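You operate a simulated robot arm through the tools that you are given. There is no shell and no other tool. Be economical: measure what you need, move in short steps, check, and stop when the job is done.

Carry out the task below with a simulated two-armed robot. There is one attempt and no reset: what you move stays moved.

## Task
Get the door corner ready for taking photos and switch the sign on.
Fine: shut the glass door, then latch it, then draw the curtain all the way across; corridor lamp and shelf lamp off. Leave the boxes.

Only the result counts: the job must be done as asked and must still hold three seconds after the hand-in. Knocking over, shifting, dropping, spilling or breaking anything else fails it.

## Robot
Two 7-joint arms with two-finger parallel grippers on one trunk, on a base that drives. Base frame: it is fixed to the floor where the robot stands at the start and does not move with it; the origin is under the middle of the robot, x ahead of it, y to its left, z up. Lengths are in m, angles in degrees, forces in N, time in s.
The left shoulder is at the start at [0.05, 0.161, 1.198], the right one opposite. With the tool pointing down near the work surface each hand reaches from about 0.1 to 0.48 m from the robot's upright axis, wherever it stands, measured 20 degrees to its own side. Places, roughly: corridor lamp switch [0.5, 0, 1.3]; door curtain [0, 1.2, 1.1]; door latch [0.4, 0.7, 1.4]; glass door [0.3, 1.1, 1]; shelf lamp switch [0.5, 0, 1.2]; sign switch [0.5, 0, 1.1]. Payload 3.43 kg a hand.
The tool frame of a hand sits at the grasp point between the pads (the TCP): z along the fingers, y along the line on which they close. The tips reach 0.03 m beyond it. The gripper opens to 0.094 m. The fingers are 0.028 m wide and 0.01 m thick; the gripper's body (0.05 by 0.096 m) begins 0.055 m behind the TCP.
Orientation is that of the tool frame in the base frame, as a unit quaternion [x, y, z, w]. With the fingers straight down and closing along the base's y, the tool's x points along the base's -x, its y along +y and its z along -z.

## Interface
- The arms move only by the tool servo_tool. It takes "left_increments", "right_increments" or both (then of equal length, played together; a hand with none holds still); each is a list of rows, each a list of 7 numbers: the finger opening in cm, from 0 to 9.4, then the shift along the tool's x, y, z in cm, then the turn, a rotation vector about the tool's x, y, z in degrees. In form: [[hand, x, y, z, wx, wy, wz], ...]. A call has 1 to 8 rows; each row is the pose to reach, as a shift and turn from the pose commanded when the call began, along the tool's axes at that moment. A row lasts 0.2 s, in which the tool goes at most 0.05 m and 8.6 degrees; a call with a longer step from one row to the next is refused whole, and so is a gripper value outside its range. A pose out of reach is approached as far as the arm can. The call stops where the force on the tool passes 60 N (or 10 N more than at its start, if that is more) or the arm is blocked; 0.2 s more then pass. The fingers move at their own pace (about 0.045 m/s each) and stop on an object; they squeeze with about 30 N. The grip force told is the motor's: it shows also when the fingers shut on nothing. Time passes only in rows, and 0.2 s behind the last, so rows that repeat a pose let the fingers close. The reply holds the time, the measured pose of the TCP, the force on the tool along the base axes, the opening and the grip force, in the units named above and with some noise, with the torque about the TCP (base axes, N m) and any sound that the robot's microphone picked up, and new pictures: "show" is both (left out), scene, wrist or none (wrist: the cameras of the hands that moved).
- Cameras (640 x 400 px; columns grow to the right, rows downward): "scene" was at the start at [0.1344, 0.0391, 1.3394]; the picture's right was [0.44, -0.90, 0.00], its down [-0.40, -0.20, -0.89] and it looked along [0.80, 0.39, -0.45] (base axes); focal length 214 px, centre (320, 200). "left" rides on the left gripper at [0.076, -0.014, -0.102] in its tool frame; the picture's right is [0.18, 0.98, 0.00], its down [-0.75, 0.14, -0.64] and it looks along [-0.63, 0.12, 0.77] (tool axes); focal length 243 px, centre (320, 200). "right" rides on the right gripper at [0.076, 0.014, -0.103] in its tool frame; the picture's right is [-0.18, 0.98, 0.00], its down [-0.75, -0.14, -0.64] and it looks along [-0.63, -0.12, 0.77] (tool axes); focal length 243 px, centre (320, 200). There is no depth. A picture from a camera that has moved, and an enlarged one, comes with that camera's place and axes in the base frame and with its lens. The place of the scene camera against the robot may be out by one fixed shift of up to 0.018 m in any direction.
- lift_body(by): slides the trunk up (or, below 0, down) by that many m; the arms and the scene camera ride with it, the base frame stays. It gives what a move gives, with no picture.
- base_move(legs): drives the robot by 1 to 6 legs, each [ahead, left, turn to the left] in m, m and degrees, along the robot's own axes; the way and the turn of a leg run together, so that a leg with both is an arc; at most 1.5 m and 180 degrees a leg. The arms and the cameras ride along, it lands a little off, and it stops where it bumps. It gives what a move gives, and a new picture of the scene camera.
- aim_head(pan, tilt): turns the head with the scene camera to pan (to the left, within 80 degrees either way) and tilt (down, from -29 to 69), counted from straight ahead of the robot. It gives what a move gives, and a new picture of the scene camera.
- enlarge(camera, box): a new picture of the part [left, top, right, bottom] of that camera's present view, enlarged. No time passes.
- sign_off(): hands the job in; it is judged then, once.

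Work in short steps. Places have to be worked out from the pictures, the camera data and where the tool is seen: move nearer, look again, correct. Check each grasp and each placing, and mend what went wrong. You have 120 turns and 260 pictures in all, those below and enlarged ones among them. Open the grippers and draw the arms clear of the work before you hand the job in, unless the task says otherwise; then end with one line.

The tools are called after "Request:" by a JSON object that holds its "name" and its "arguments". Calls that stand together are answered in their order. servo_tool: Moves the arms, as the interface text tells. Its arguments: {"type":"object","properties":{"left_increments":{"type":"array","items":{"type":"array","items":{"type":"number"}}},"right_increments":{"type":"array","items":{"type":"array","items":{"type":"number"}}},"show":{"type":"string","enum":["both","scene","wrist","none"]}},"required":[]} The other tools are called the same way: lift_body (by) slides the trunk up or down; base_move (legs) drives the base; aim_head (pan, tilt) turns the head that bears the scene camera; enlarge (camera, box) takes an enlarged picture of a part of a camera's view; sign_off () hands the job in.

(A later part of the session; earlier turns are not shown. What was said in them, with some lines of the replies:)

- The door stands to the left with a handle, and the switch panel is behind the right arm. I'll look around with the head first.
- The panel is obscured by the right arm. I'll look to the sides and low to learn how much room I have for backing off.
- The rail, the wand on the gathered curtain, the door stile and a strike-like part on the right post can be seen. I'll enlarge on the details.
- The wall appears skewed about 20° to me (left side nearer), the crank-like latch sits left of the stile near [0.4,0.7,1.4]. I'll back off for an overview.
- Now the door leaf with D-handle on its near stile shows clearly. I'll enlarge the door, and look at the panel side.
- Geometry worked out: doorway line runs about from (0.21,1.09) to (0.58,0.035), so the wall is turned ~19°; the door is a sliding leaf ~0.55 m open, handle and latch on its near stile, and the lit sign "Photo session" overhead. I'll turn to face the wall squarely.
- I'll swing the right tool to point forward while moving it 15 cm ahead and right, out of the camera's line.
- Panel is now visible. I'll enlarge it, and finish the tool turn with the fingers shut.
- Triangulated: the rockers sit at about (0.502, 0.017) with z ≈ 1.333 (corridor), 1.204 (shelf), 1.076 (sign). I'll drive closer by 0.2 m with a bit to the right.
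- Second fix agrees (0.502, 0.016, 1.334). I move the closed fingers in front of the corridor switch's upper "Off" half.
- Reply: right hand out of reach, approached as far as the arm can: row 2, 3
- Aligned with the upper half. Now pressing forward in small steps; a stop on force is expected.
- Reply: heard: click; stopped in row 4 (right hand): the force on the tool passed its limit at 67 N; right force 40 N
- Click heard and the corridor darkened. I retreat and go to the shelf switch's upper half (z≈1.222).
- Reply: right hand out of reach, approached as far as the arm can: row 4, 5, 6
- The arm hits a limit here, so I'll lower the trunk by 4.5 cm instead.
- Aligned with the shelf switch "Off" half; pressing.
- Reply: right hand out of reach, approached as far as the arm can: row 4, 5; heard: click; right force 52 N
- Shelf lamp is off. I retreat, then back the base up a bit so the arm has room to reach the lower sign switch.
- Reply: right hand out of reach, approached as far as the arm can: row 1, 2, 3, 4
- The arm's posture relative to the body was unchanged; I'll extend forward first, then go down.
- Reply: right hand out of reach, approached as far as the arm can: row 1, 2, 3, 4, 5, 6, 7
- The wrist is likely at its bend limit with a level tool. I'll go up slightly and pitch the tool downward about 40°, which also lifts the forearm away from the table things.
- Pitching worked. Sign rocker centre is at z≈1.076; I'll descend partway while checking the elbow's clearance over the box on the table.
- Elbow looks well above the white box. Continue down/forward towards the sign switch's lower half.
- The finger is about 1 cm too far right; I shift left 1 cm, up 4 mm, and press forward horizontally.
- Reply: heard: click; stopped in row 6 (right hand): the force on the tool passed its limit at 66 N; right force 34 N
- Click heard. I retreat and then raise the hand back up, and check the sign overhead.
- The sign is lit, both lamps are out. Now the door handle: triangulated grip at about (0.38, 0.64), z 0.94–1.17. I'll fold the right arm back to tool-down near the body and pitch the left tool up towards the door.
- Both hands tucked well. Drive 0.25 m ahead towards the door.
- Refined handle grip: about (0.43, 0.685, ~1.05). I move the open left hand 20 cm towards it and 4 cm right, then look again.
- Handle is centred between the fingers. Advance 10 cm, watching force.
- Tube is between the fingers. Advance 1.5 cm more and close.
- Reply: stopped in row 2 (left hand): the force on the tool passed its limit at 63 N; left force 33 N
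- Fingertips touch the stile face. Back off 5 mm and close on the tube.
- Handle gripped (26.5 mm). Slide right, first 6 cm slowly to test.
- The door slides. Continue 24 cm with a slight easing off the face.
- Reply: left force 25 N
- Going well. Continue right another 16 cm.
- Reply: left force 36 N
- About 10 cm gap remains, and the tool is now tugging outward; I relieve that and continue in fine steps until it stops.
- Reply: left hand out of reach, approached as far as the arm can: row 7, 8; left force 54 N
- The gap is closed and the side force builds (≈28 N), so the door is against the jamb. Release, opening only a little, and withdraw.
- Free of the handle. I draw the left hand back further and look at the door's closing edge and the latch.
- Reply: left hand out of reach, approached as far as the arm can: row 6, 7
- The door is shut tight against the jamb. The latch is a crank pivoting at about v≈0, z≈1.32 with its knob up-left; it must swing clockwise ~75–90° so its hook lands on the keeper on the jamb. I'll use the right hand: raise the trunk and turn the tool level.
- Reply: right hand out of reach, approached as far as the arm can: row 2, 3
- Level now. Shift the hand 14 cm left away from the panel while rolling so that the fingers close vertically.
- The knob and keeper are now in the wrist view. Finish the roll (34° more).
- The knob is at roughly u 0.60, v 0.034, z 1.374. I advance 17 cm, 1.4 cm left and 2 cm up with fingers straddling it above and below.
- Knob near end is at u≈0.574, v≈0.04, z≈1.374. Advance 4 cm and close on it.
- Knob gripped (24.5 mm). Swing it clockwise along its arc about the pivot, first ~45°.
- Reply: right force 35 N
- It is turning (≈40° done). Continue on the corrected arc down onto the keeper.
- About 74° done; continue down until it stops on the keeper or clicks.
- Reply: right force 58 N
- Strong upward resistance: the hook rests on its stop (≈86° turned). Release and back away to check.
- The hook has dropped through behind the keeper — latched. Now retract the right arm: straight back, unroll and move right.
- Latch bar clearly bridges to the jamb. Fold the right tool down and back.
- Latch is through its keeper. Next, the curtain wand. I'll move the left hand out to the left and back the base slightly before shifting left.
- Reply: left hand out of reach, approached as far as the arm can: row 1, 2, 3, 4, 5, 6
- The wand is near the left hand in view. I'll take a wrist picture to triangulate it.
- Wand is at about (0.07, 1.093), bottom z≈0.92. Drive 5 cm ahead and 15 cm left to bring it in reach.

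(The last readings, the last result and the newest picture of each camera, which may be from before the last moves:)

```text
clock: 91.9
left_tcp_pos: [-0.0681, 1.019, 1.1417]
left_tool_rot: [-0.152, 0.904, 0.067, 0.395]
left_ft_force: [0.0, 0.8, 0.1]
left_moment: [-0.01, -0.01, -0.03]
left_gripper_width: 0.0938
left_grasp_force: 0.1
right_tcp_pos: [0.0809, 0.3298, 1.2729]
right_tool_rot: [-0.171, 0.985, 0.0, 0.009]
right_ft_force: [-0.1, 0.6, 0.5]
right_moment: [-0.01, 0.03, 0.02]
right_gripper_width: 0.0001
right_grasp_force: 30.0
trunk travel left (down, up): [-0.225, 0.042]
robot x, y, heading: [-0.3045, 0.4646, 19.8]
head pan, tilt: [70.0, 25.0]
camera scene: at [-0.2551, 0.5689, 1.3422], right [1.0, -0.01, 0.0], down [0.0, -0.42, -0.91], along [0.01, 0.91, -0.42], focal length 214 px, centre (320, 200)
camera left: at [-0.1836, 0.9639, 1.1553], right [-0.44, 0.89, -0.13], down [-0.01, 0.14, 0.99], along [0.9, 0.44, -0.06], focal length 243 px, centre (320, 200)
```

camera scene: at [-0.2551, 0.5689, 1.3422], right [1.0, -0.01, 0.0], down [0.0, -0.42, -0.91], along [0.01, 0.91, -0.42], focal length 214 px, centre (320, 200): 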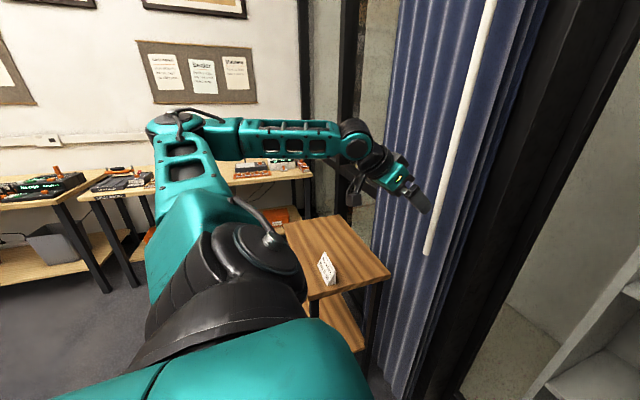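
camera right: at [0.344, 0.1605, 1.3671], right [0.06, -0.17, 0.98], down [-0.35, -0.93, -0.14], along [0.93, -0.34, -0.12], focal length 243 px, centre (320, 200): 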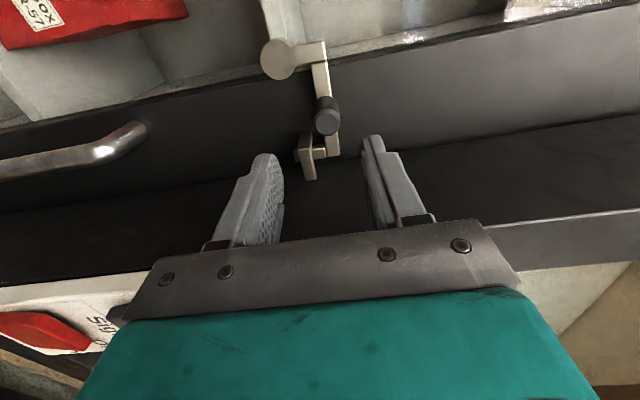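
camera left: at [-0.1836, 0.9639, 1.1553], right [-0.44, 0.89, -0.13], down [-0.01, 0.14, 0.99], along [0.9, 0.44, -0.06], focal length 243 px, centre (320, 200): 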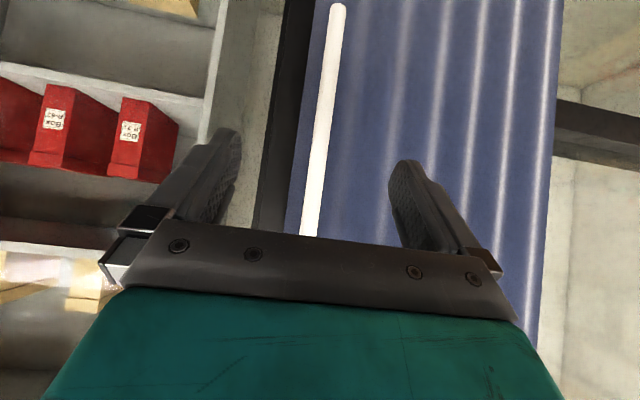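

Wand lies between the fingers, at u≈0.42, v≈0.99. Advance 11 cm and 5 cm down.

Request:
{"name": "servo_tool", "arguments": {"left_increments": [[9.4, -1, 0.3, 3, 0, 0, 0], [9.4, -2, 0.6, 6, 0, 0, 0], [9.4, -3, 0.8, 9, 0, 0, 0], [9.4, -3.8, 0.8, 11.5, 0, 0, 0]], "show": "both"}}

```text
clock: 92.9
left_tcp_pos: [0.034, 1.063, 1.0901]
left_tool_rot: [-0.153, 0.904, 0.068, 0.394]
left_ft_force: [-0.7, 0.5, -0.3]
left_moment: [0.01, 0.03, 0.02]
left_gripper_width: 0.094
left_grasp_force: 0.0
right_tcp_pos: [0.0813, 0.3293, 1.2718]
right_tool_rot: [-0.171, 0.985, 0.001, 0.008]
right_ft_force: [-0.6, -0.7, 0.3]
right_moment: [0.0, 0.01, 0.01]
right_gripper_width: 0.0
right_grasp_force: 30.2
trunk travel left (down, up): [-0.225, 0.042]
robot x, y, heading: [-0.3047, 0.4617, 19.1]
head pan, tilt: [70.0, 25.0]
camera scene: at [-0.2544, 0.5691, 1.3421], right [1.0, -0.01, 0.0], down [-0.01, -0.42, -0.91], along [0.01, 0.91, -0.42], focal length 214 px, centre (320, 200)
camera left: at [-0.0823, 1.0076, 1.1054], right [-0.44, 0.89, -0.13], down [-0.01, 0.15, 0.99], along [0.9, 0.44, -0.06], focal length 243 px, centre (320, 200)
```

scene: 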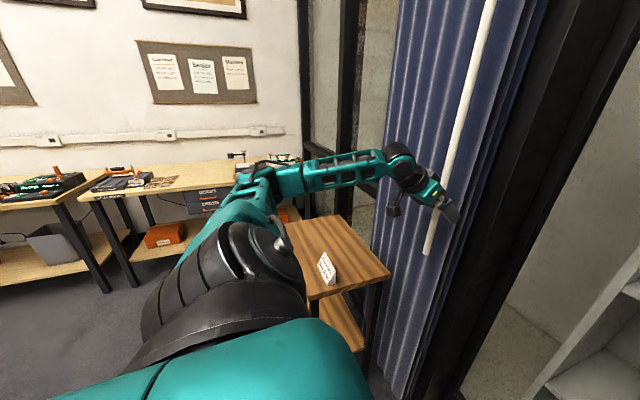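
left: 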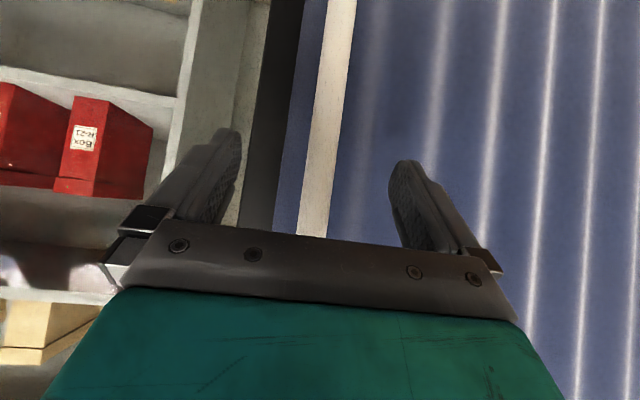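

Centred. Advance 3 cm more and begin closing to test whether the wand is within the fingers.

Request:
{"name": "servo_tool", "arguments": {"left_increments": [[9.4, -1, 0, 1.1, 0, 0, 0], [9.4, -2, 0, 2.2, 0, 0, 0]], "show": "both"}}

```text
clock: 93.5
left_tcp_pos: [0.0513, 1.0699, 1.0903]
left_tool_rot: [-0.153, 0.905, 0.069, 0.39]
left_ft_force: [-53.0, -26.5, -15.0]
left_moment: [2.02, -4.09, 0.09]
left_gripper_width: 0.0938
left_grasp_force: 0.1
right_tcp_pos: [0.0738, 0.3281, 1.2745]
right_tool_rot: [-0.173, 0.985, 0.0, 0.011]
right_ft_force: [0.3, -0.1, 0.7]
right_moment: [-0.01, 0.04, 0.02]
right_gripper_width: 0.0002
right_grasp_force: 30.5
trunk travel left (down, up): [-0.225, 0.042]
robot x, y, heading: [-0.308, 0.4648, 19.6]
head pan, tilt: [70.0, 25.0]
camera scene: at [-0.2628, 0.5662, 1.3423], right [1.0, -0.01, 0.01], down [0.0, -0.42, -0.91], along [0.01, 0.91, -0.42], focal length 214 px, centre (320, 200)
camera left: at [-0.0632, 1.0145, 1.1057], right [-0.44, 0.89, -0.13], down [0.0, 0.15, 0.99], along [0.9, 0.44, -0.07], focal length 243 px, centre (320, 200)
```

scene: 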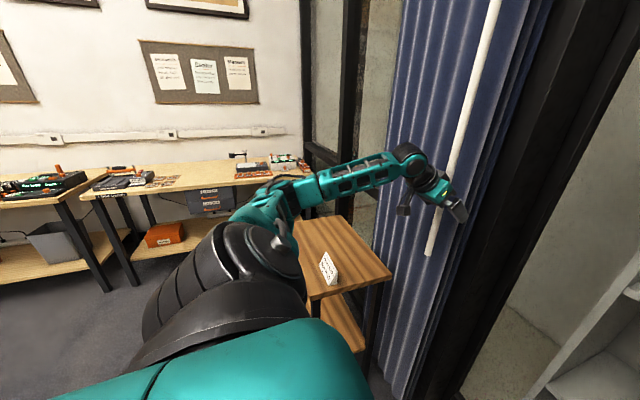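
left: 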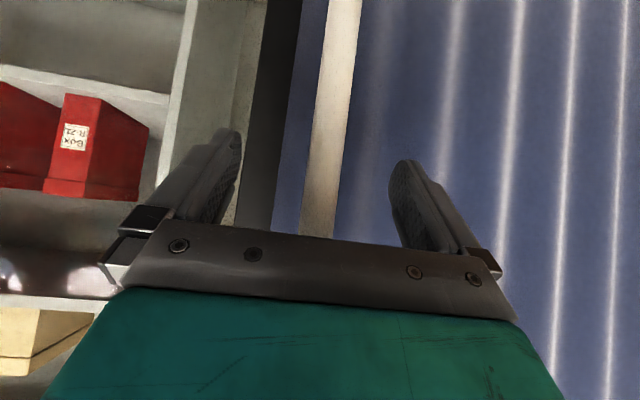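

Touching the curtain cloth. Back off ~1 cm and close on the wand.

Request:
{"name": "servo_tool", "arguments": {"left_increments": [[9.4, 0.9, 0, -1.0, 0, 0, 0], [6, 0.9, 0, -1.0, 0, 0, 0], [4, 0.9, 0, -1.0, 0, 0, 0], [2, 0.9, 0, -1.0, 0, 0, 0], [0, 0.9, 0, -1.0, 0, 0, 0], [0, 0.9, 0, -1.0, 0, 0, 0]], "show": "both"}}

```text
clock: 94.9
left_tcp_pos: [0.0482, 1.0676, 1.0908]
left_tool_rot: [-0.153, 0.904, 0.068, 0.394]
left_ft_force: [0.9, 0.8, 0.9]
left_moment: [0.0, 0.03, 0.01]
left_gripper_width: 0.0224
left_grasp_force: 28.0
right_tcp_pos: [0.0805, 0.3291, 1.2732]
right_tool_rot: [-0.172, 0.985, 0.0, 0.008]
right_ft_force: [0.2, 0.9, -0.1]
right_moment: [0.03, 0.01, 0.01]
right_gripper_width: 0.0002
right_grasp_force: 30.1
trunk travel left (down, up): [-0.225, 0.042]
robot x, y, heading: [-0.3067, 0.4626, 19.2]
head pan, tilt: [70.0, 25.0]
camera scene: at [-0.2548, 0.569, 1.3421], right [1.0, -0.01, 0.0], down [-0.01, -0.42, -0.91], along [0.01, 0.91, -0.42], focal length 214 px, centre (320, 200)
camera left: at [-0.0665, 1.013, 1.105], right [-0.44, 0.89, -0.13], down [-0.01, 0.14, 0.99], along [0.9, 0.44, -0.06], focal length 243 px, centre (320, 200)
```

scene: 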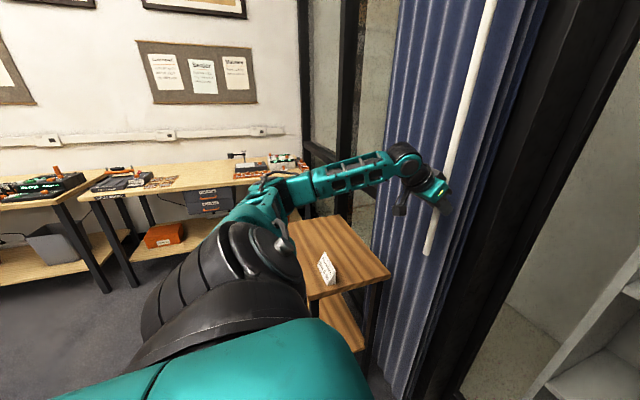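
left: 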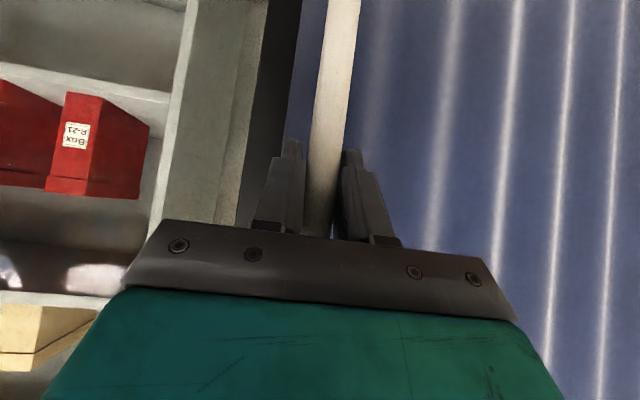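

Wand gripped (22 mm). Pull right 10 cm as a test.

Request:
{"name": "servo_tool", "arguments": {"left_increments": [[0, 0, -1.5, 0, 0, 0, 0], [0, 0, -3, 0, 0, 0, 0], [0, 0, -5, 0, 0, 0, 0], [0, 0, -7.5, 0, 0, 0, 0], [0, 0, -10, 0, 0, 0, 0]], "show": "both"}}

```text
clock: 96.1
left_tcp_pos: [0.0803, 0.9695, 1.0904]
left_tool_rot: [-0.152, 0.903, 0.067, 0.395]
left_ft_force: [-7.2, -4.8, 7.7]
left_moment: [-0.03, 0.1, -0.05]
left_gripper_width: 0.0218
left_grasp_force: 44.8
right_tcp_pos: [0.08, 0.329, 1.2735]
right_tool_rot: [-0.171, 0.985, 0.002, 0.008]
right_ft_force: [0.3, -0.2, 0.4]
right_moment: [0.01, 0.01, -0.02]
right_gripper_width: 0.0
right_grasp_force: 29.4
trunk travel left (down, up): [-0.225, 0.042]
robot x, y, heading: [-0.304, 0.4635, 19.4]
head pan, tilt: [70.0, 25.0]
camera scene: at [-0.2562, 0.5676, 1.3424], right [1.0, -0.01, 0.0], down [0.0, -0.42, -0.91], along [0.01, 0.91, -0.42], focal length 214 px, centre (320, 200)
camera left: at [-0.0346, 0.9149, 1.1047], right [-0.44, 0.89, -0.13], down [-0.01, 0.14, 0.99], along [0.9, 0.44, -0.06], focal length 243 px, centre (320, 200)
```

scene: 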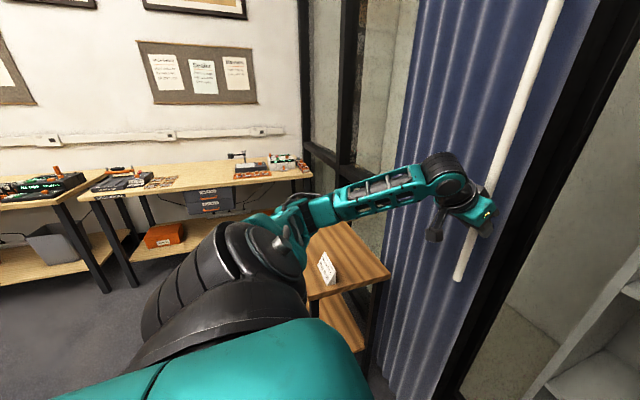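
left: 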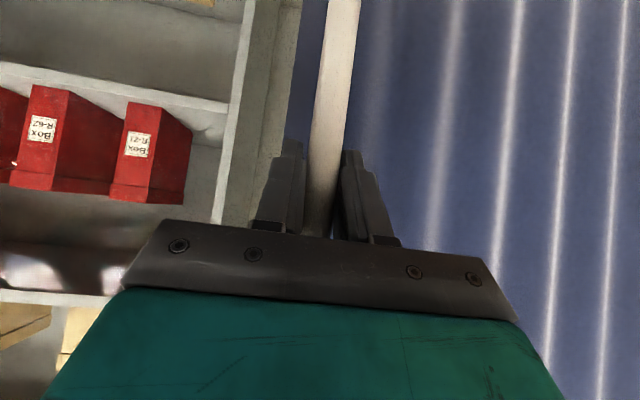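

The curtain follows with little force. Continue 32 cm more with the arm.

Request:
{"name": "servo_tool", "arguments": {"left_increments": [[0, 0.1, -4, -0.1, 0, 0, 0], [0, 0.15, -8, -0.15, 0, 0, 0], [0, 0.2, -12, -0.2, 0, 0, 0], [0, 0.25, -16, -0.3, 0, 0, 0], [0, 0.3, -20, -0.35, 0, 0, 0], [0, 0.4, -24, -0.45, 0, 0, 0], [0, 0.5, -28, -0.5, 0, 0, 0], [0, 0.6, -32, -0.6, 0, 0, 0]], "show": "scene"}}

```text
clock: 97.9
left_tcp_pos: [0.1787, 0.6659, 1.0906]
left_tool_rot: [-0.152, 0.903, 0.068, 0.396]
left_ft_force: [-1.6, -2.0, 22.5]
left_moment: [-0.01, 0.06, -0.15]
left_gripper_width: 0.0218
left_grasp_force: 45.1
right_tcp_pos: [0.0798, 0.3277, 1.2741]
right_tool_rot: [-0.17, 0.985, 0.002, 0.009]
right_ft_force: [-0.6, -1.1, 0.1]
right_moment: [0.0, 0.02, 0.0]
right_gripper_width: 0.0
right_grasp_force: 30.4
trunk travel left (down, up): [-0.225, 0.042]
robot x, y, heading: [-0.3046, 0.4635, 19.3]
head pan, tilt: [70.0, 25.0]
camera scene: at [-0.2569, 0.567, 1.3425], right [1.0, -0.01, 0.0], down [0.0, -0.42, -0.91], along [0.01, 0.91, -0.42], focal length 214 px, centre (320, 200)
```

scene: 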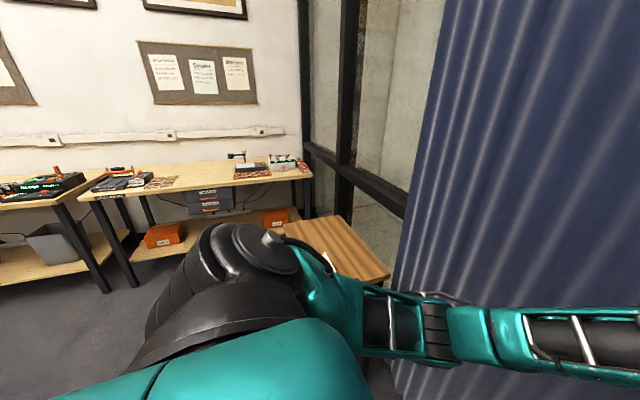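

Now carry the wand on by driving the base right, in two parts.

Request:
{"name": "base_move", "arguments": {"legs": [[-0.006, -0.22, 0]]}}

Request:
{"name": "aim_head", "arguments": {"pan": 20, "tilt": 20}}

```text
clock: 100.5
left_tcp_pos: [0.2482, 0.4559, 1.0907]
left_tool_rot: [-0.153, 0.902, 0.068, 0.397]
left_ft_force: [2.4, 1.2, 25.6]
left_moment: [-0.01, 0.04, -0.06]
left_gripper_width: 0.0219
left_grasp_force: 45.3
right_tcp_pos: [0.1466, 0.115, 1.2736]
right_tool_rot: [-0.171, 0.985, 0.001, 0.009]
right_ft_force: [-0.4, 0.1, -0.7]
right_moment: [-0.03, -0.01, 0.01]
right_gripper_width: 0.0
right_grasp_force: 30.0
trunk travel left (down, up): [-0.225, 0.042]
robot x, y, heading: [-0.2371, 0.25, 19.2]
head pan, tilt: [70.0, 25.0]
camera scene: at [-0.1884, 0.355, 1.3423], right [1.0, -0.01, 0.0], down [0.0, -0.42, -0.91], along [0.01, 0.91, -0.42], focal length 214 px, centre (320, 200)
```

scene: 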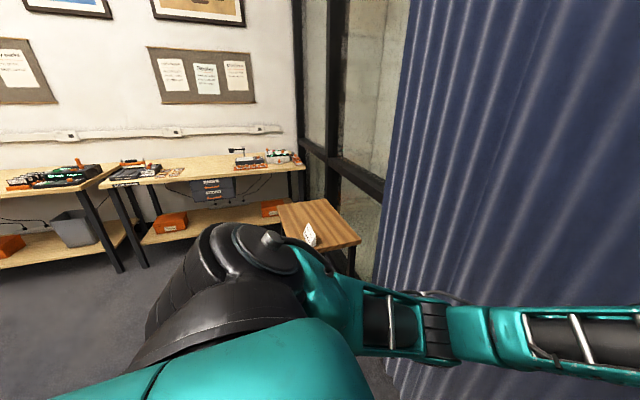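

```text
clock: 101.7
left_tcp_pos: [0.249, 0.4547, 1.0917]
left_tool_rot: [-0.152, 0.903, 0.068, 0.397]
left_ft_force: [-9.4, -2.7, 5.1]
left_moment: [0.09, -0.29, -0.06]
left_gripper_width: 0.0218
left_grasp_force: 44.5
right_tcp_pos: [0.1481, 0.1152, 1.274]
right_tool_rot: [-0.17, 0.985, 0.001, 0.009]
right_ft_force: [-1.0, 0.9, -0.2]
right_moment: [0.03, 0.02, -0.02]
right_gripper_width: 0.0
right_grasp_force: 29.9
trunk travel left (down, up): [-0.225, 0.042]
robot x, y, heading: [-0.2386, 0.2516, 19.1]
head pan, tilt: [20.0, 20.0]
camera scene: at [-0.1175, 0.322, 1.3505], right [0.63, -0.77, 0.0], down [-0.26, -0.22, -0.94], along [0.73, 0.6, -0.34], focal length 214 px, centre (320, 200)
```

scene: 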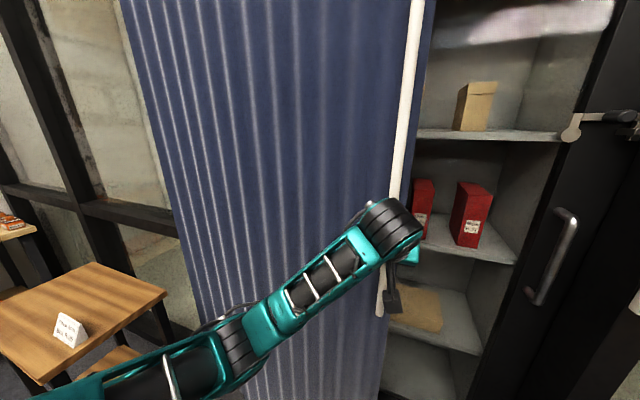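

Works well. Drive right another 0.24 m.

Request:
{"name": "base_move", "arguments": {"legs": [[-0.006, -0.25, 0]]}}

```text
clock: 104.5
left_tcp_pos: [0.3265, 0.214, 1.0916]
left_tool_rot: [-0.151, 0.903, 0.067, 0.397]
left_ft_force: [-2.0, -1.3, 9.1]
left_moment: [-0.01, -0.11, -0.08]
left_gripper_width: 0.0222
left_grasp_force: 45.2
right_tcp_pos: [0.226, -0.125, 1.2742]
right_tool_rot: [-0.17, 0.985, 0.0, 0.009]
right_ft_force: [-0.7, 0.3, -0.7]
right_moment: [0.02, 0.0, -0.03]
right_gripper_width: 0.0
right_grasp_force: 29.8
trunk travel left (down, up): [-0.225, 0.042]
robot x, y, heading: [-0.1598, 0.0102, 18.8]
head pan, tilt: [20.0, 20.0]
camera scene: at [-0.0392, 0.0819, 1.3504], right [0.63, -0.78, 0.0], down [-0.26, -0.22, -0.94], along [0.73, 0.59, -0.34], focal length 214 px, centre (320, 200)
```

scene: 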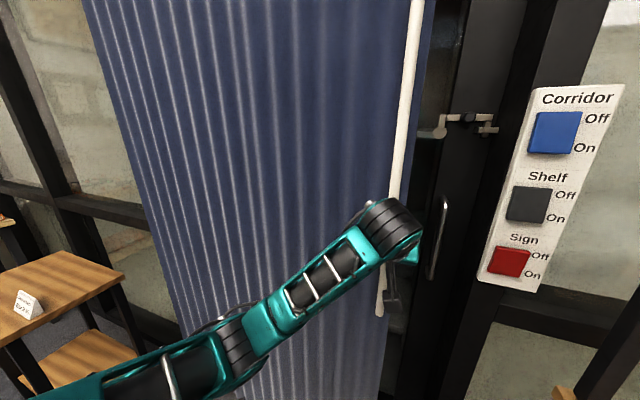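

Last stretch: pull with the arm up to ~21 cm further, gently, until the rail end stops it.

Request:
{"name": "servo_tool", "arguments": {"left_increments": [[0, 0.1, -2.5, -0.1, 0, 0, 0], [0, 0.15, -5, -0.15, 0, 0, 0], [0, 0.2, -7.5, -0.2, 0, 0, 0], [0, 0.2, -10, -0.25, 0, 0, 0], [0, 0.25, -12.5, -0.3, 0, 0, 0], [0, 0.3, -15, -0.35, 0, 0, 0], [0, 0.3, -17, -0.35, 0, 0, 0]], "show": "both"}}

```text
clock: 106.1
left_tcp_pos: [0.3798, 0.0504, 1.0912]
left_tool_rot: [-0.151, 0.903, 0.066, 0.396]
left_ft_force: [4.9, -0.2, -5.9]
left_moment: [0.2, 0.02, -0.05]
left_gripper_width: 0.022
left_grasp_force: 44.8
right_tcp_pos: [0.2278, -0.1257, 1.2719]
right_tool_rot: [-0.17, 0.985, 0.001, 0.008]
right_ft_force: [0.3, 0.4, 0.9]
right_moment: [0.01, -0.02, -0.03]
right_gripper_width: 0.0
right_grasp_force: 30.6
trunk travel left (down, up): [-0.225, 0.042]
robot x, y, heading: [-0.1605, 0.0067, 19.5]
head pan, tilt: [20.0, 20.0]
camera scene: at [-0.0371, 0.082, 1.35], right [0.63, -0.78, 0.0], down [-0.27, -0.22, -0.94], along [0.73, 0.59, -0.34], focal length 214 px, centre (320, 200)
camera left: at [0.264, -0.0032, 1.1045], right [-0.44, 0.89, -0.14], down [-0.01, 0.15, 0.99], along [0.9, 0.43, -0.06], focal length 243 px, centre (320, 200)
```

scene: 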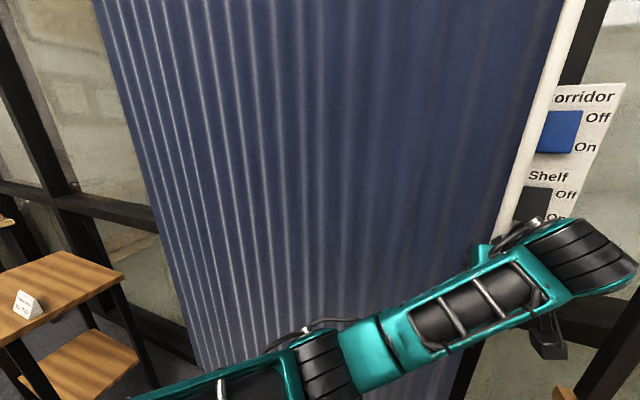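
left: 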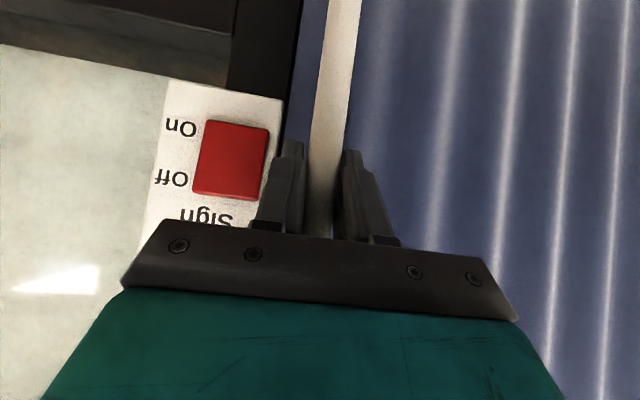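

Curtain edge is nearly at the panel. Look up at the rail to see how much travel is left.

Request:
{"name": "aim_head", "arguments": {"pan": 0, "tilt": -29}}

```text
clock: 107.2
left_tcp_pos: [0.3787, 0.0523, 1.0904]
left_tool_rot: [-0.152, 0.903, 0.068, 0.397]
left_ft_force: [1.9, -1.1, -6.3]
left_moment: [-0.03, 0.11, 0.03]
left_gripper_width: 0.0219
left_grasp_force: 45.1
right_tcp_pos: [0.2281, -0.1246, 1.2731]
right_tool_rot: [-0.17, 0.985, 0.001, 0.008]
right_ft_force: [0.3, -0.5, 0.3]
right_moment: [0.0, 0.0, 0.03]
right_gripper_width: 0.0001
right_grasp_force: 30.0
trunk travel left (down, up): [-0.225, 0.042]
robot x, y, heading: [-0.1607, 0.0145, 19.0]
head pan, tilt: [0.0, -28.6]
camera scene: at [-0.0461, 0.0455, 1.4225], right [0.33, -0.94, 0.0], down [0.45, 0.16, -0.88], along [0.83, 0.29, 0.48], focal length 214 px, centre (320, 200)
```

scene: 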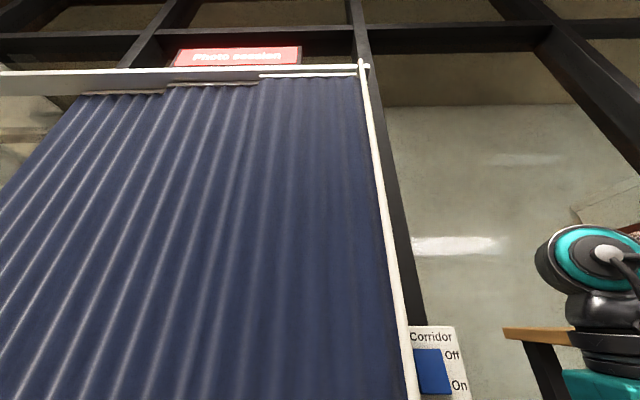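

The wand carrier is almost at the rail end. Pull gently a few cm more to the stop.

Request:
{"name": "servo_tool", "arguments": {"left_increments": [[0, 0, -1, 0, 0, 0, 0], [0, 0, -2, 0, 0, 0, 0], [0, 0, -3, 0, 0, 0, 0], [0, 0, -4, 0, 0, 0, 0], [0, 0, -5, 0, 0, 0, 0]], "show": "both"}}

```text
clock: 107.9
left_tcp_pos: [0.3798, 0.0506, 1.0915]
left_tool_rot: [-0.168, 0.901, 0.083, 0.391]
left_ft_force: [-22.1, 19.7, 6.4]
left_moment: [-0.24, 0.14, 0.43]
left_gripper_width: 0.0221
left_grasp_force: 45.3
right_tcp_pos: [0.2223, -0.1214, 1.2755]
right_tool_rot: [-0.172, 0.985, 0.0, 0.01]
right_ft_force: [-0.7, -0.9, -0.6]
right_moment: [0.03, -0.05, 0.01]
right_gripper_width: 0.0001
right_grasp_force: 30.4
trunk travel left (down, up): [-0.225, 0.042]
robot x, y, heading: [-0.1606, 0.0135, 19.6]
head pan, tilt: [0.0, -28.6]
stopped in row 3 (left hand): the force on the tool passed its limit at 66 N (the readings are from after the stop); the commanded pose is now the measured one
camera scene: at [-0.0533, 0.048, 1.4234], right [0.33, -0.94, 0.0], down [0.46, 0.16, -0.88], along [0.83, 0.29, 0.48], focal length 214 px, centre (320, 200)
camera left: at [0.2672, -0.0087, 1.1046], right [-0.48, 0.87, -0.12], down [-0.01, 0.13, 0.99], along [0.88, 0.48, -0.06], focal length 243 px, centre (320, 200)
```

scene: 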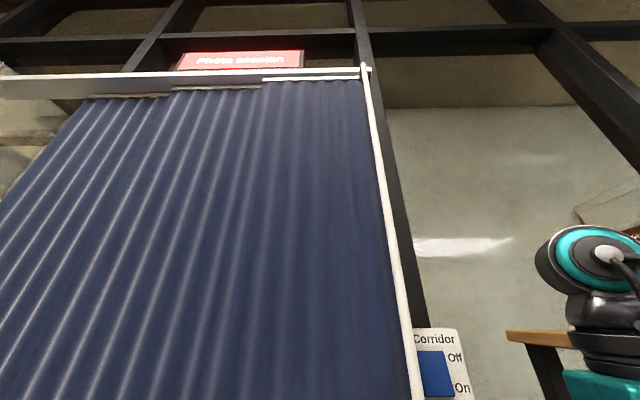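
left: 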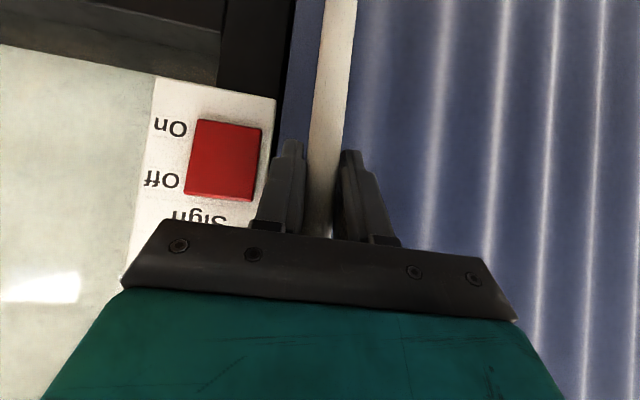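

The curtain is at its end stop. Release the wand slowly and back off.

Request:
{"name": "servo_tool", "arguments": {"left_increments": [[2.2, 0, 0, 0, 0, 0, 0], [4, 0, 0, 0, 0, 0, 0], [5.5, 0, 0, 0, 0, 0, 0], [5.5, 1.4, 0, -1.6, 0, 0, 0], [5.5, 4, 0, -4.4, 0, 0, 0], [5.5, 7, 0, -7.5, 0, 0, 0], [5.5, 9, 1, -9.5, 0, 0, 0]], "show": "both"}}

```text
clock: 109.5
left_tcp_pos: [0.2834, 0.0284, 1.063]
left_tool_rot: [-0.169, 0.899, 0.088, 0.394]
left_ft_force: [-1.1, 0.6, 1.2]
left_moment: [0.0, -0.01, -0.03]
left_gripper_width: 0.0551
left_grasp_force: 0.1
left hand out of reach, approached as far as the arm can: row 6, 7
right_tcp_pos: [0.2251, -0.1236, 1.2739]
right_tool_rot: [-0.171, 0.985, 0.0, 0.008]
right_ft_force: [0.2, -1.0, 0.9]
right_moment: [-0.01, -0.03, -0.01]
right_gripper_width: 0.0001
right_grasp_force: 30.6
trunk travel left (down, up): [-0.225, 0.042]
robot x, y, heading: [-0.159, 0.0111, 19.4]
head pan, tilt: [0.0, -28.6]
camera scene: at [-0.0484, 0.0473, 1.4227], right [0.33, -0.94, 0.0], down [0.45, 0.16, -0.88], along [0.83, 0.29, 0.48], focal length 214 px, centre (320, 200)
camera left: at [0.1697, -0.0313, 1.0744], right [-0.48, 0.87, -0.11], down [-0.01, 0.12, 0.99], along [0.88, 0.48, -0.05], focal length 243 px, centre (320, 200)
```

scene: 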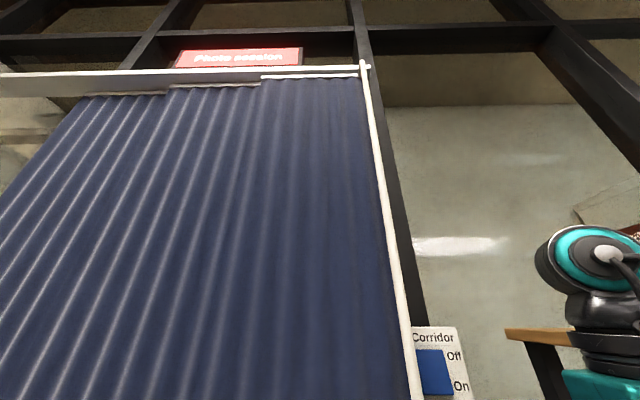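
left: 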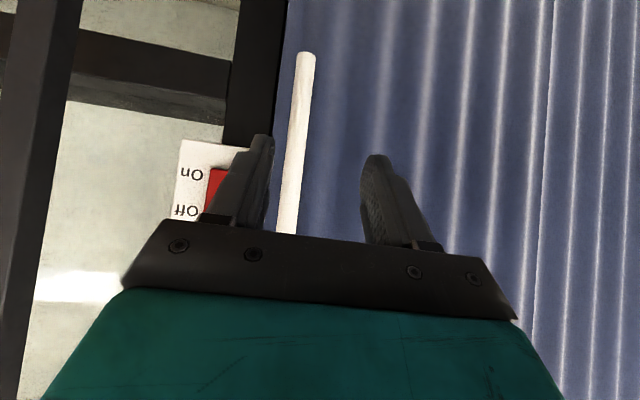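

Released cleanly. Back the base off and open the right gripper, then survey everything.

Request:
{"name": "base_move", "arguments": {"legs": [[-0.35, 0.05, 0]]}}

Request:
{"name": "servo_tool", "arguments": {"right_increments": [[4, 0, 0, 0, 0, 0, 0], [9.4, 0, 0, 0, 0, 0, 0], [9.4, 0, 0, 0, 0, 0, 0], [9.4, 0, 0, 0, 0, 0, 0], [9.4, 0, 0, 0, 0, 0, 0]], "left_increments": [[9, 0, 2, 0, 0, 0, 0], [9.4, 0, 4, 0, 0, 0, 0], [9.4, 0, 7, 0, 0, 0, 0], [9.4, 0, 10, 0, 0, 0, 0], [9.4, 0, 13, 0, 0, 0, 0]], "show": "none"}}

Request:
{"name": "aim_head", "arguments": {"pan": 25, "tilt": 0}}

Request:
{"name": "aim_head", "arguments": {"pan": -10, "tilt": 5}}

```text
clock: 111.8
left_tcp_pos: [-0.0638, -0.0416, 1.0575]
left_tool_rot: [-0.165, 0.902, 0.088, 0.39]
left_ft_force: [-0.4, -0.2, -0.1]
left_moment: [-0.02, 0.01, 0.04]
left_gripper_width: 0.055
left_grasp_force: 0.0
right_tcp_pos: [-0.1202, -0.1913, 1.2727]
right_tool_rot: [-0.17, 0.985, 0.001, 0.008]
right_ft_force: [-0.2, 0.7, -0.1]
right_moment: [0.01, -0.02, 0.01]
right_gripper_width: 0.0
right_grasp_force: 30.2
trunk travel left (down, up): [-0.225, 0.042]
robot x, y, heading: [-0.5019, -0.0552, 19.3]
head pan, tilt: [0.0, -28.6]
camera scene: at [-0.393, -0.0209, 1.4227], right [0.33, -0.94, 0.0], down [0.45, 0.16, -0.88], along [0.83, 0.29, 0.48], focal length 214 px, centre (320, 200)
```

scene: 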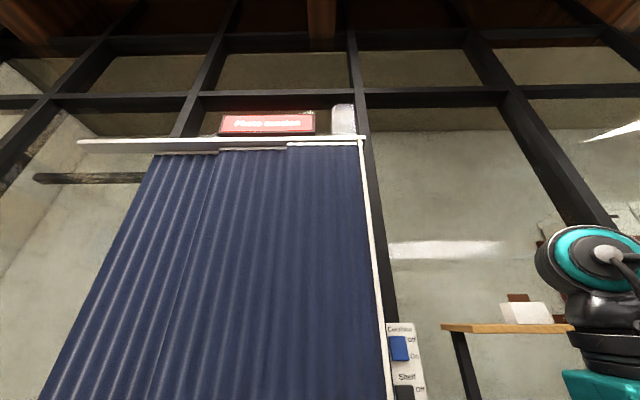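

```text
clock: 113.0
left_tcp_pos: [-0.1087, 0.0818, 1.0661]
left_tool_rot: [-0.164, 0.9, 0.086, 0.395]
left_ft_force: [0.5, 0.1, 0.2]
left_moment: [-0.02, 0.0, 0.0]
left_gripper_width: 0.094
left_grasp_force: 0.0
right_tcp_pos: [-0.1201, -0.1914, 1.2727]
right_tool_rot: [-0.17, 0.985, 0.001, 0.008]
right_ft_force: [-0.3, -0.2, 0.2]
right_moment: [-0.01, 0.03, -0.01]
right_gripper_width: 0.0943
right_grasp_force: 0.0
trunk travel left (down, up): [-0.225, 0.042]
robot x, y, heading: [-0.5068, -0.0557, 19.4]
head pan, tilt: [0.0, -28.6]
```

```text
clock: 113.9
left_tcp_pos: [-0.1088, 0.0797, 1.0652]
left_tool_rot: [-0.164, 0.9, 0.088, 0.393]
left_ft_force: [0.3, -0.5, -0.9]
left_moment: [0.03, 0.01, 0.0]
left_gripper_width: 0.0941
left_grasp_force: 0.0
right_tcp_pos: [-0.1188, -0.1904, 1.2732]
right_tool_rot: [-0.17, 0.985, 0.001, 0.007]
right_ft_force: [-0.4, 0.3, -1.1]
right_moment: [0.0, -0.01, -0.02]
right_gripper_width: 0.094
right_grasp_force: 0.0
trunk travel left (down, up): [-0.225, 0.042]
robot x, y, heading: [-0.5056, -0.0598, 19.3]
head pan, tilt: [25.0, 0.0]
camera scene: at [-0.3912, 0.0198, 1.3826], right [0.7, -0.72, 0.0], down [0.0, 0.0, -1.0], along [0.72, 0.7, 0.0], focal length 214 px, centre (320, 200)
```

scene: 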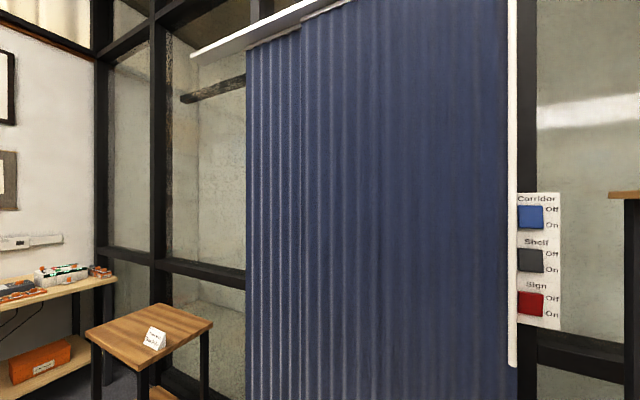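

```text
clock: 114.9
left_tcp_pos: [-0.1096, 0.0801, 1.0644]
left_tool_rot: [-0.164, 0.9, 0.089, 0.393]
left_ft_force: [0.1, 0.2, 0.1]
left_moment: [0.03, 0.02, 0.03]
left_gripper_width: 0.0941
left_grasp_force: 0.0
right_tcp_pos: [-0.1201, -0.1904, 1.2726]
right_tool_rot: [-0.17, 0.985, 0.001, 0.009]
right_ft_force: [-0.4, 0.1, 0.7]
right_moment: [-0.01, 0.01, -0.01]
right_gripper_width: 0.0941
right_grasp_force: 0.1
trunk travel left (down, up): [-0.225, 0.042]
robot x, y, heading: [-0.5057, -0.0576, 19.2]
head pan, tilt: [-10.0, 5.0]
camera scene: at [-0.3651, -0.0281, 1.3746], right [0.16, -0.99, 0.0], down [-0.09, -0.01, -1.0], along [0.98, 0.16, -0.09], focal length 214 px, centre (320, 200)
```

scene: 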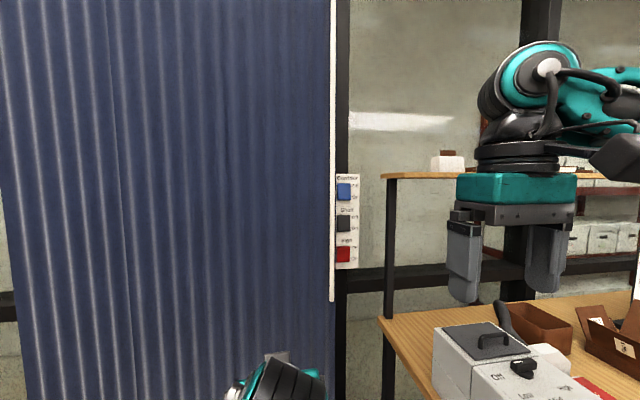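

Sign lit, curtain at the right end. I want to check that the curtain's left edge still covers the doorway, so I drive left for a squarer view.

Request:
{"name": "base_move", "arguments": {"legs": [[0, 0.6, 0]]}}

Request:
{"name": "aim_head", "arguments": {"pan": 25, "tilt": -15}}

Request:
{"name": "aim_head", "arguments": {"pan": 20, "tilt": 25}}

```text
clock: 120.7
left_tcp_pos: [-0.3065, 0.6476, 1.0652]
left_tool_rot: [-0.164, 0.901, 0.088, 0.393]
left_ft_force: [-0.1, -0.3, 0.0]
left_moment: [0.0, -0.02, -0.02]
left_gripper_width: 0.094
left_grasp_force: 0.0
right_tcp_pos: [-0.3155, 0.3767, 1.2733]
right_tool_rot: [-0.169, 0.986, -0.001, 0.008]
right_ft_force: [0.4, -0.3, 0.5]
right_moment: [-0.01, -0.01, -0.01]
right_gripper_width: 0.0939
right_grasp_force: 0.0
trunk travel left (down, up): [-0.225, 0.042]
robot x, y, heading: [-0.7057, 0.5162, 18.9]
head pan, tilt: [-10.0, 5.0]
camera scene: at [-0.562, 0.5397, 1.3746], right [0.16, -0.99, 0.0], down [-0.09, -0.01, -1.0], along [0.98, 0.16, -0.09], focal length 214 px, centre (320, 200)
```

scene: 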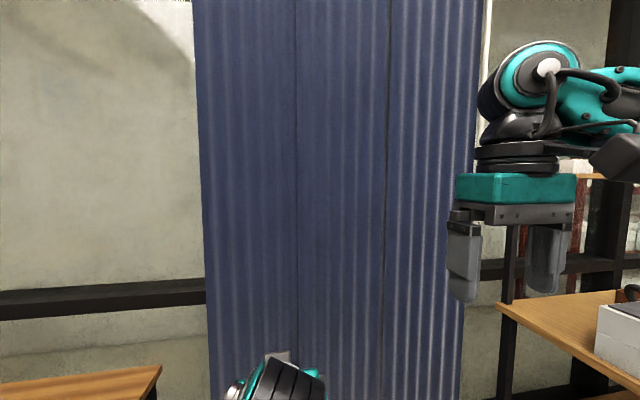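

```text
clock: 121.7
left_tcp_pos: [-0.3051, 0.6474, 1.0648]
left_tool_rot: [-0.164, 0.9, 0.088, 0.394]
left_ft_force: [0.0, -0.5, 0.3]
left_moment: [0.02, 0.0, 0.0]
left_gripper_width: 0.0942
left_grasp_force: 0.0
right_tcp_pos: [-0.3163, 0.3757, 1.2731]
right_tool_rot: [-0.169, 0.986, 0.001, 0.008]
right_ft_force: [-0.2, -0.3, 0.0]
right_moment: [-0.01, 0.03, -0.01]
right_gripper_width: 0.094
right_grasp_force: 0.1
trunk travel left (down, up): [-0.225, 0.042]
robot x, y, heading: [-0.6988, 0.5129, 19.0]
head pan, tilt: [25.0, -15.0]
camera scene: at [-0.5948, 0.5811, 1.4049], right [0.69, -0.72, 0.0], down [0.19, 0.18, -0.97], along [0.69, 0.67, 0.26], focal length 214 px, centre (320, 200)
```

scene: 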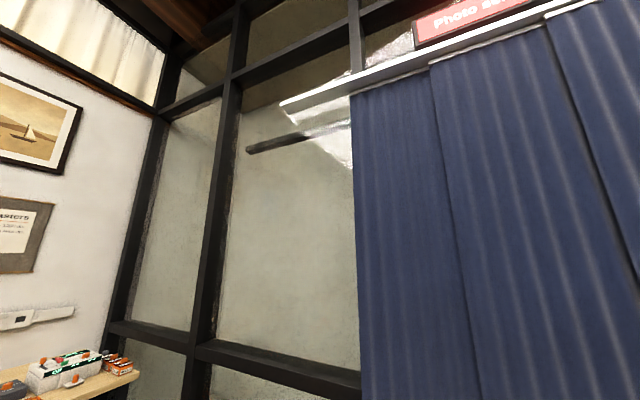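

```text
clock: 122.8
left_tcp_pos: [-0.3053, 0.6472, 1.0655]
left_tool_rot: [-0.164, 0.9, 0.088, 0.394]
left_ft_force: [0.0, -0.6, -0.5]
left_moment: [0.02, -0.02, -0.02]
left_gripper_width: 0.094
left_grasp_force: 0.0
right_tcp_pos: [-0.3157, 0.3765, 1.2726]
right_tool_rot: [-0.17, 0.985, 0.001, 0.007]
right_ft_force: [-0.6, -0.2, 0.0]
right_moment: [-0.01, 0.01, -0.01]
right_gripper_width: 0.0942
right_grasp_force: 0.1
trunk travel left (down, up): [-0.225, 0.042]
robot x, y, heading: [-0.7009, 0.5113, 19.3]
head pan, tilt: [20.0, 25.0]
camera scene: at [-0.5812, 0.5832, 1.3422], right [0.63, -0.78, 0.0], down [-0.33, -0.27, -0.91], along [0.7, 0.57, -0.42], focal length 214 px, centre (320, 200)
```

scene: 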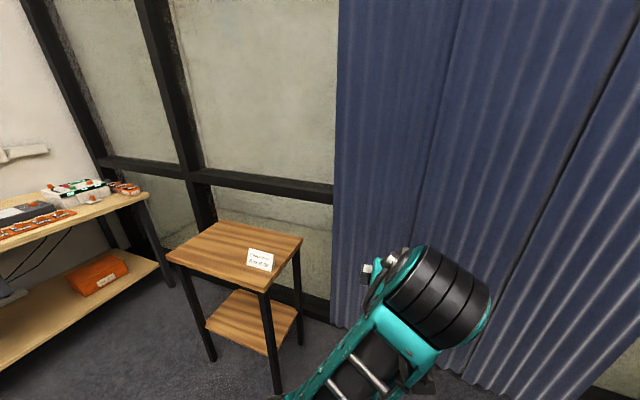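

The curtain covers the whole doorway from the left frame to its end stop. The sign is lit, both lamps are off, the arms are clear and the side table is undisturbed, so I'm handing the job in.

Request:
{"name": "sign_off", "arguments": {}}

```text
The job is handed in.
```

The glass door is shut and latched, the curtain is drawn fully across, the corridor and shelf lamps are off, the sign is on, and I left the boxes alone.
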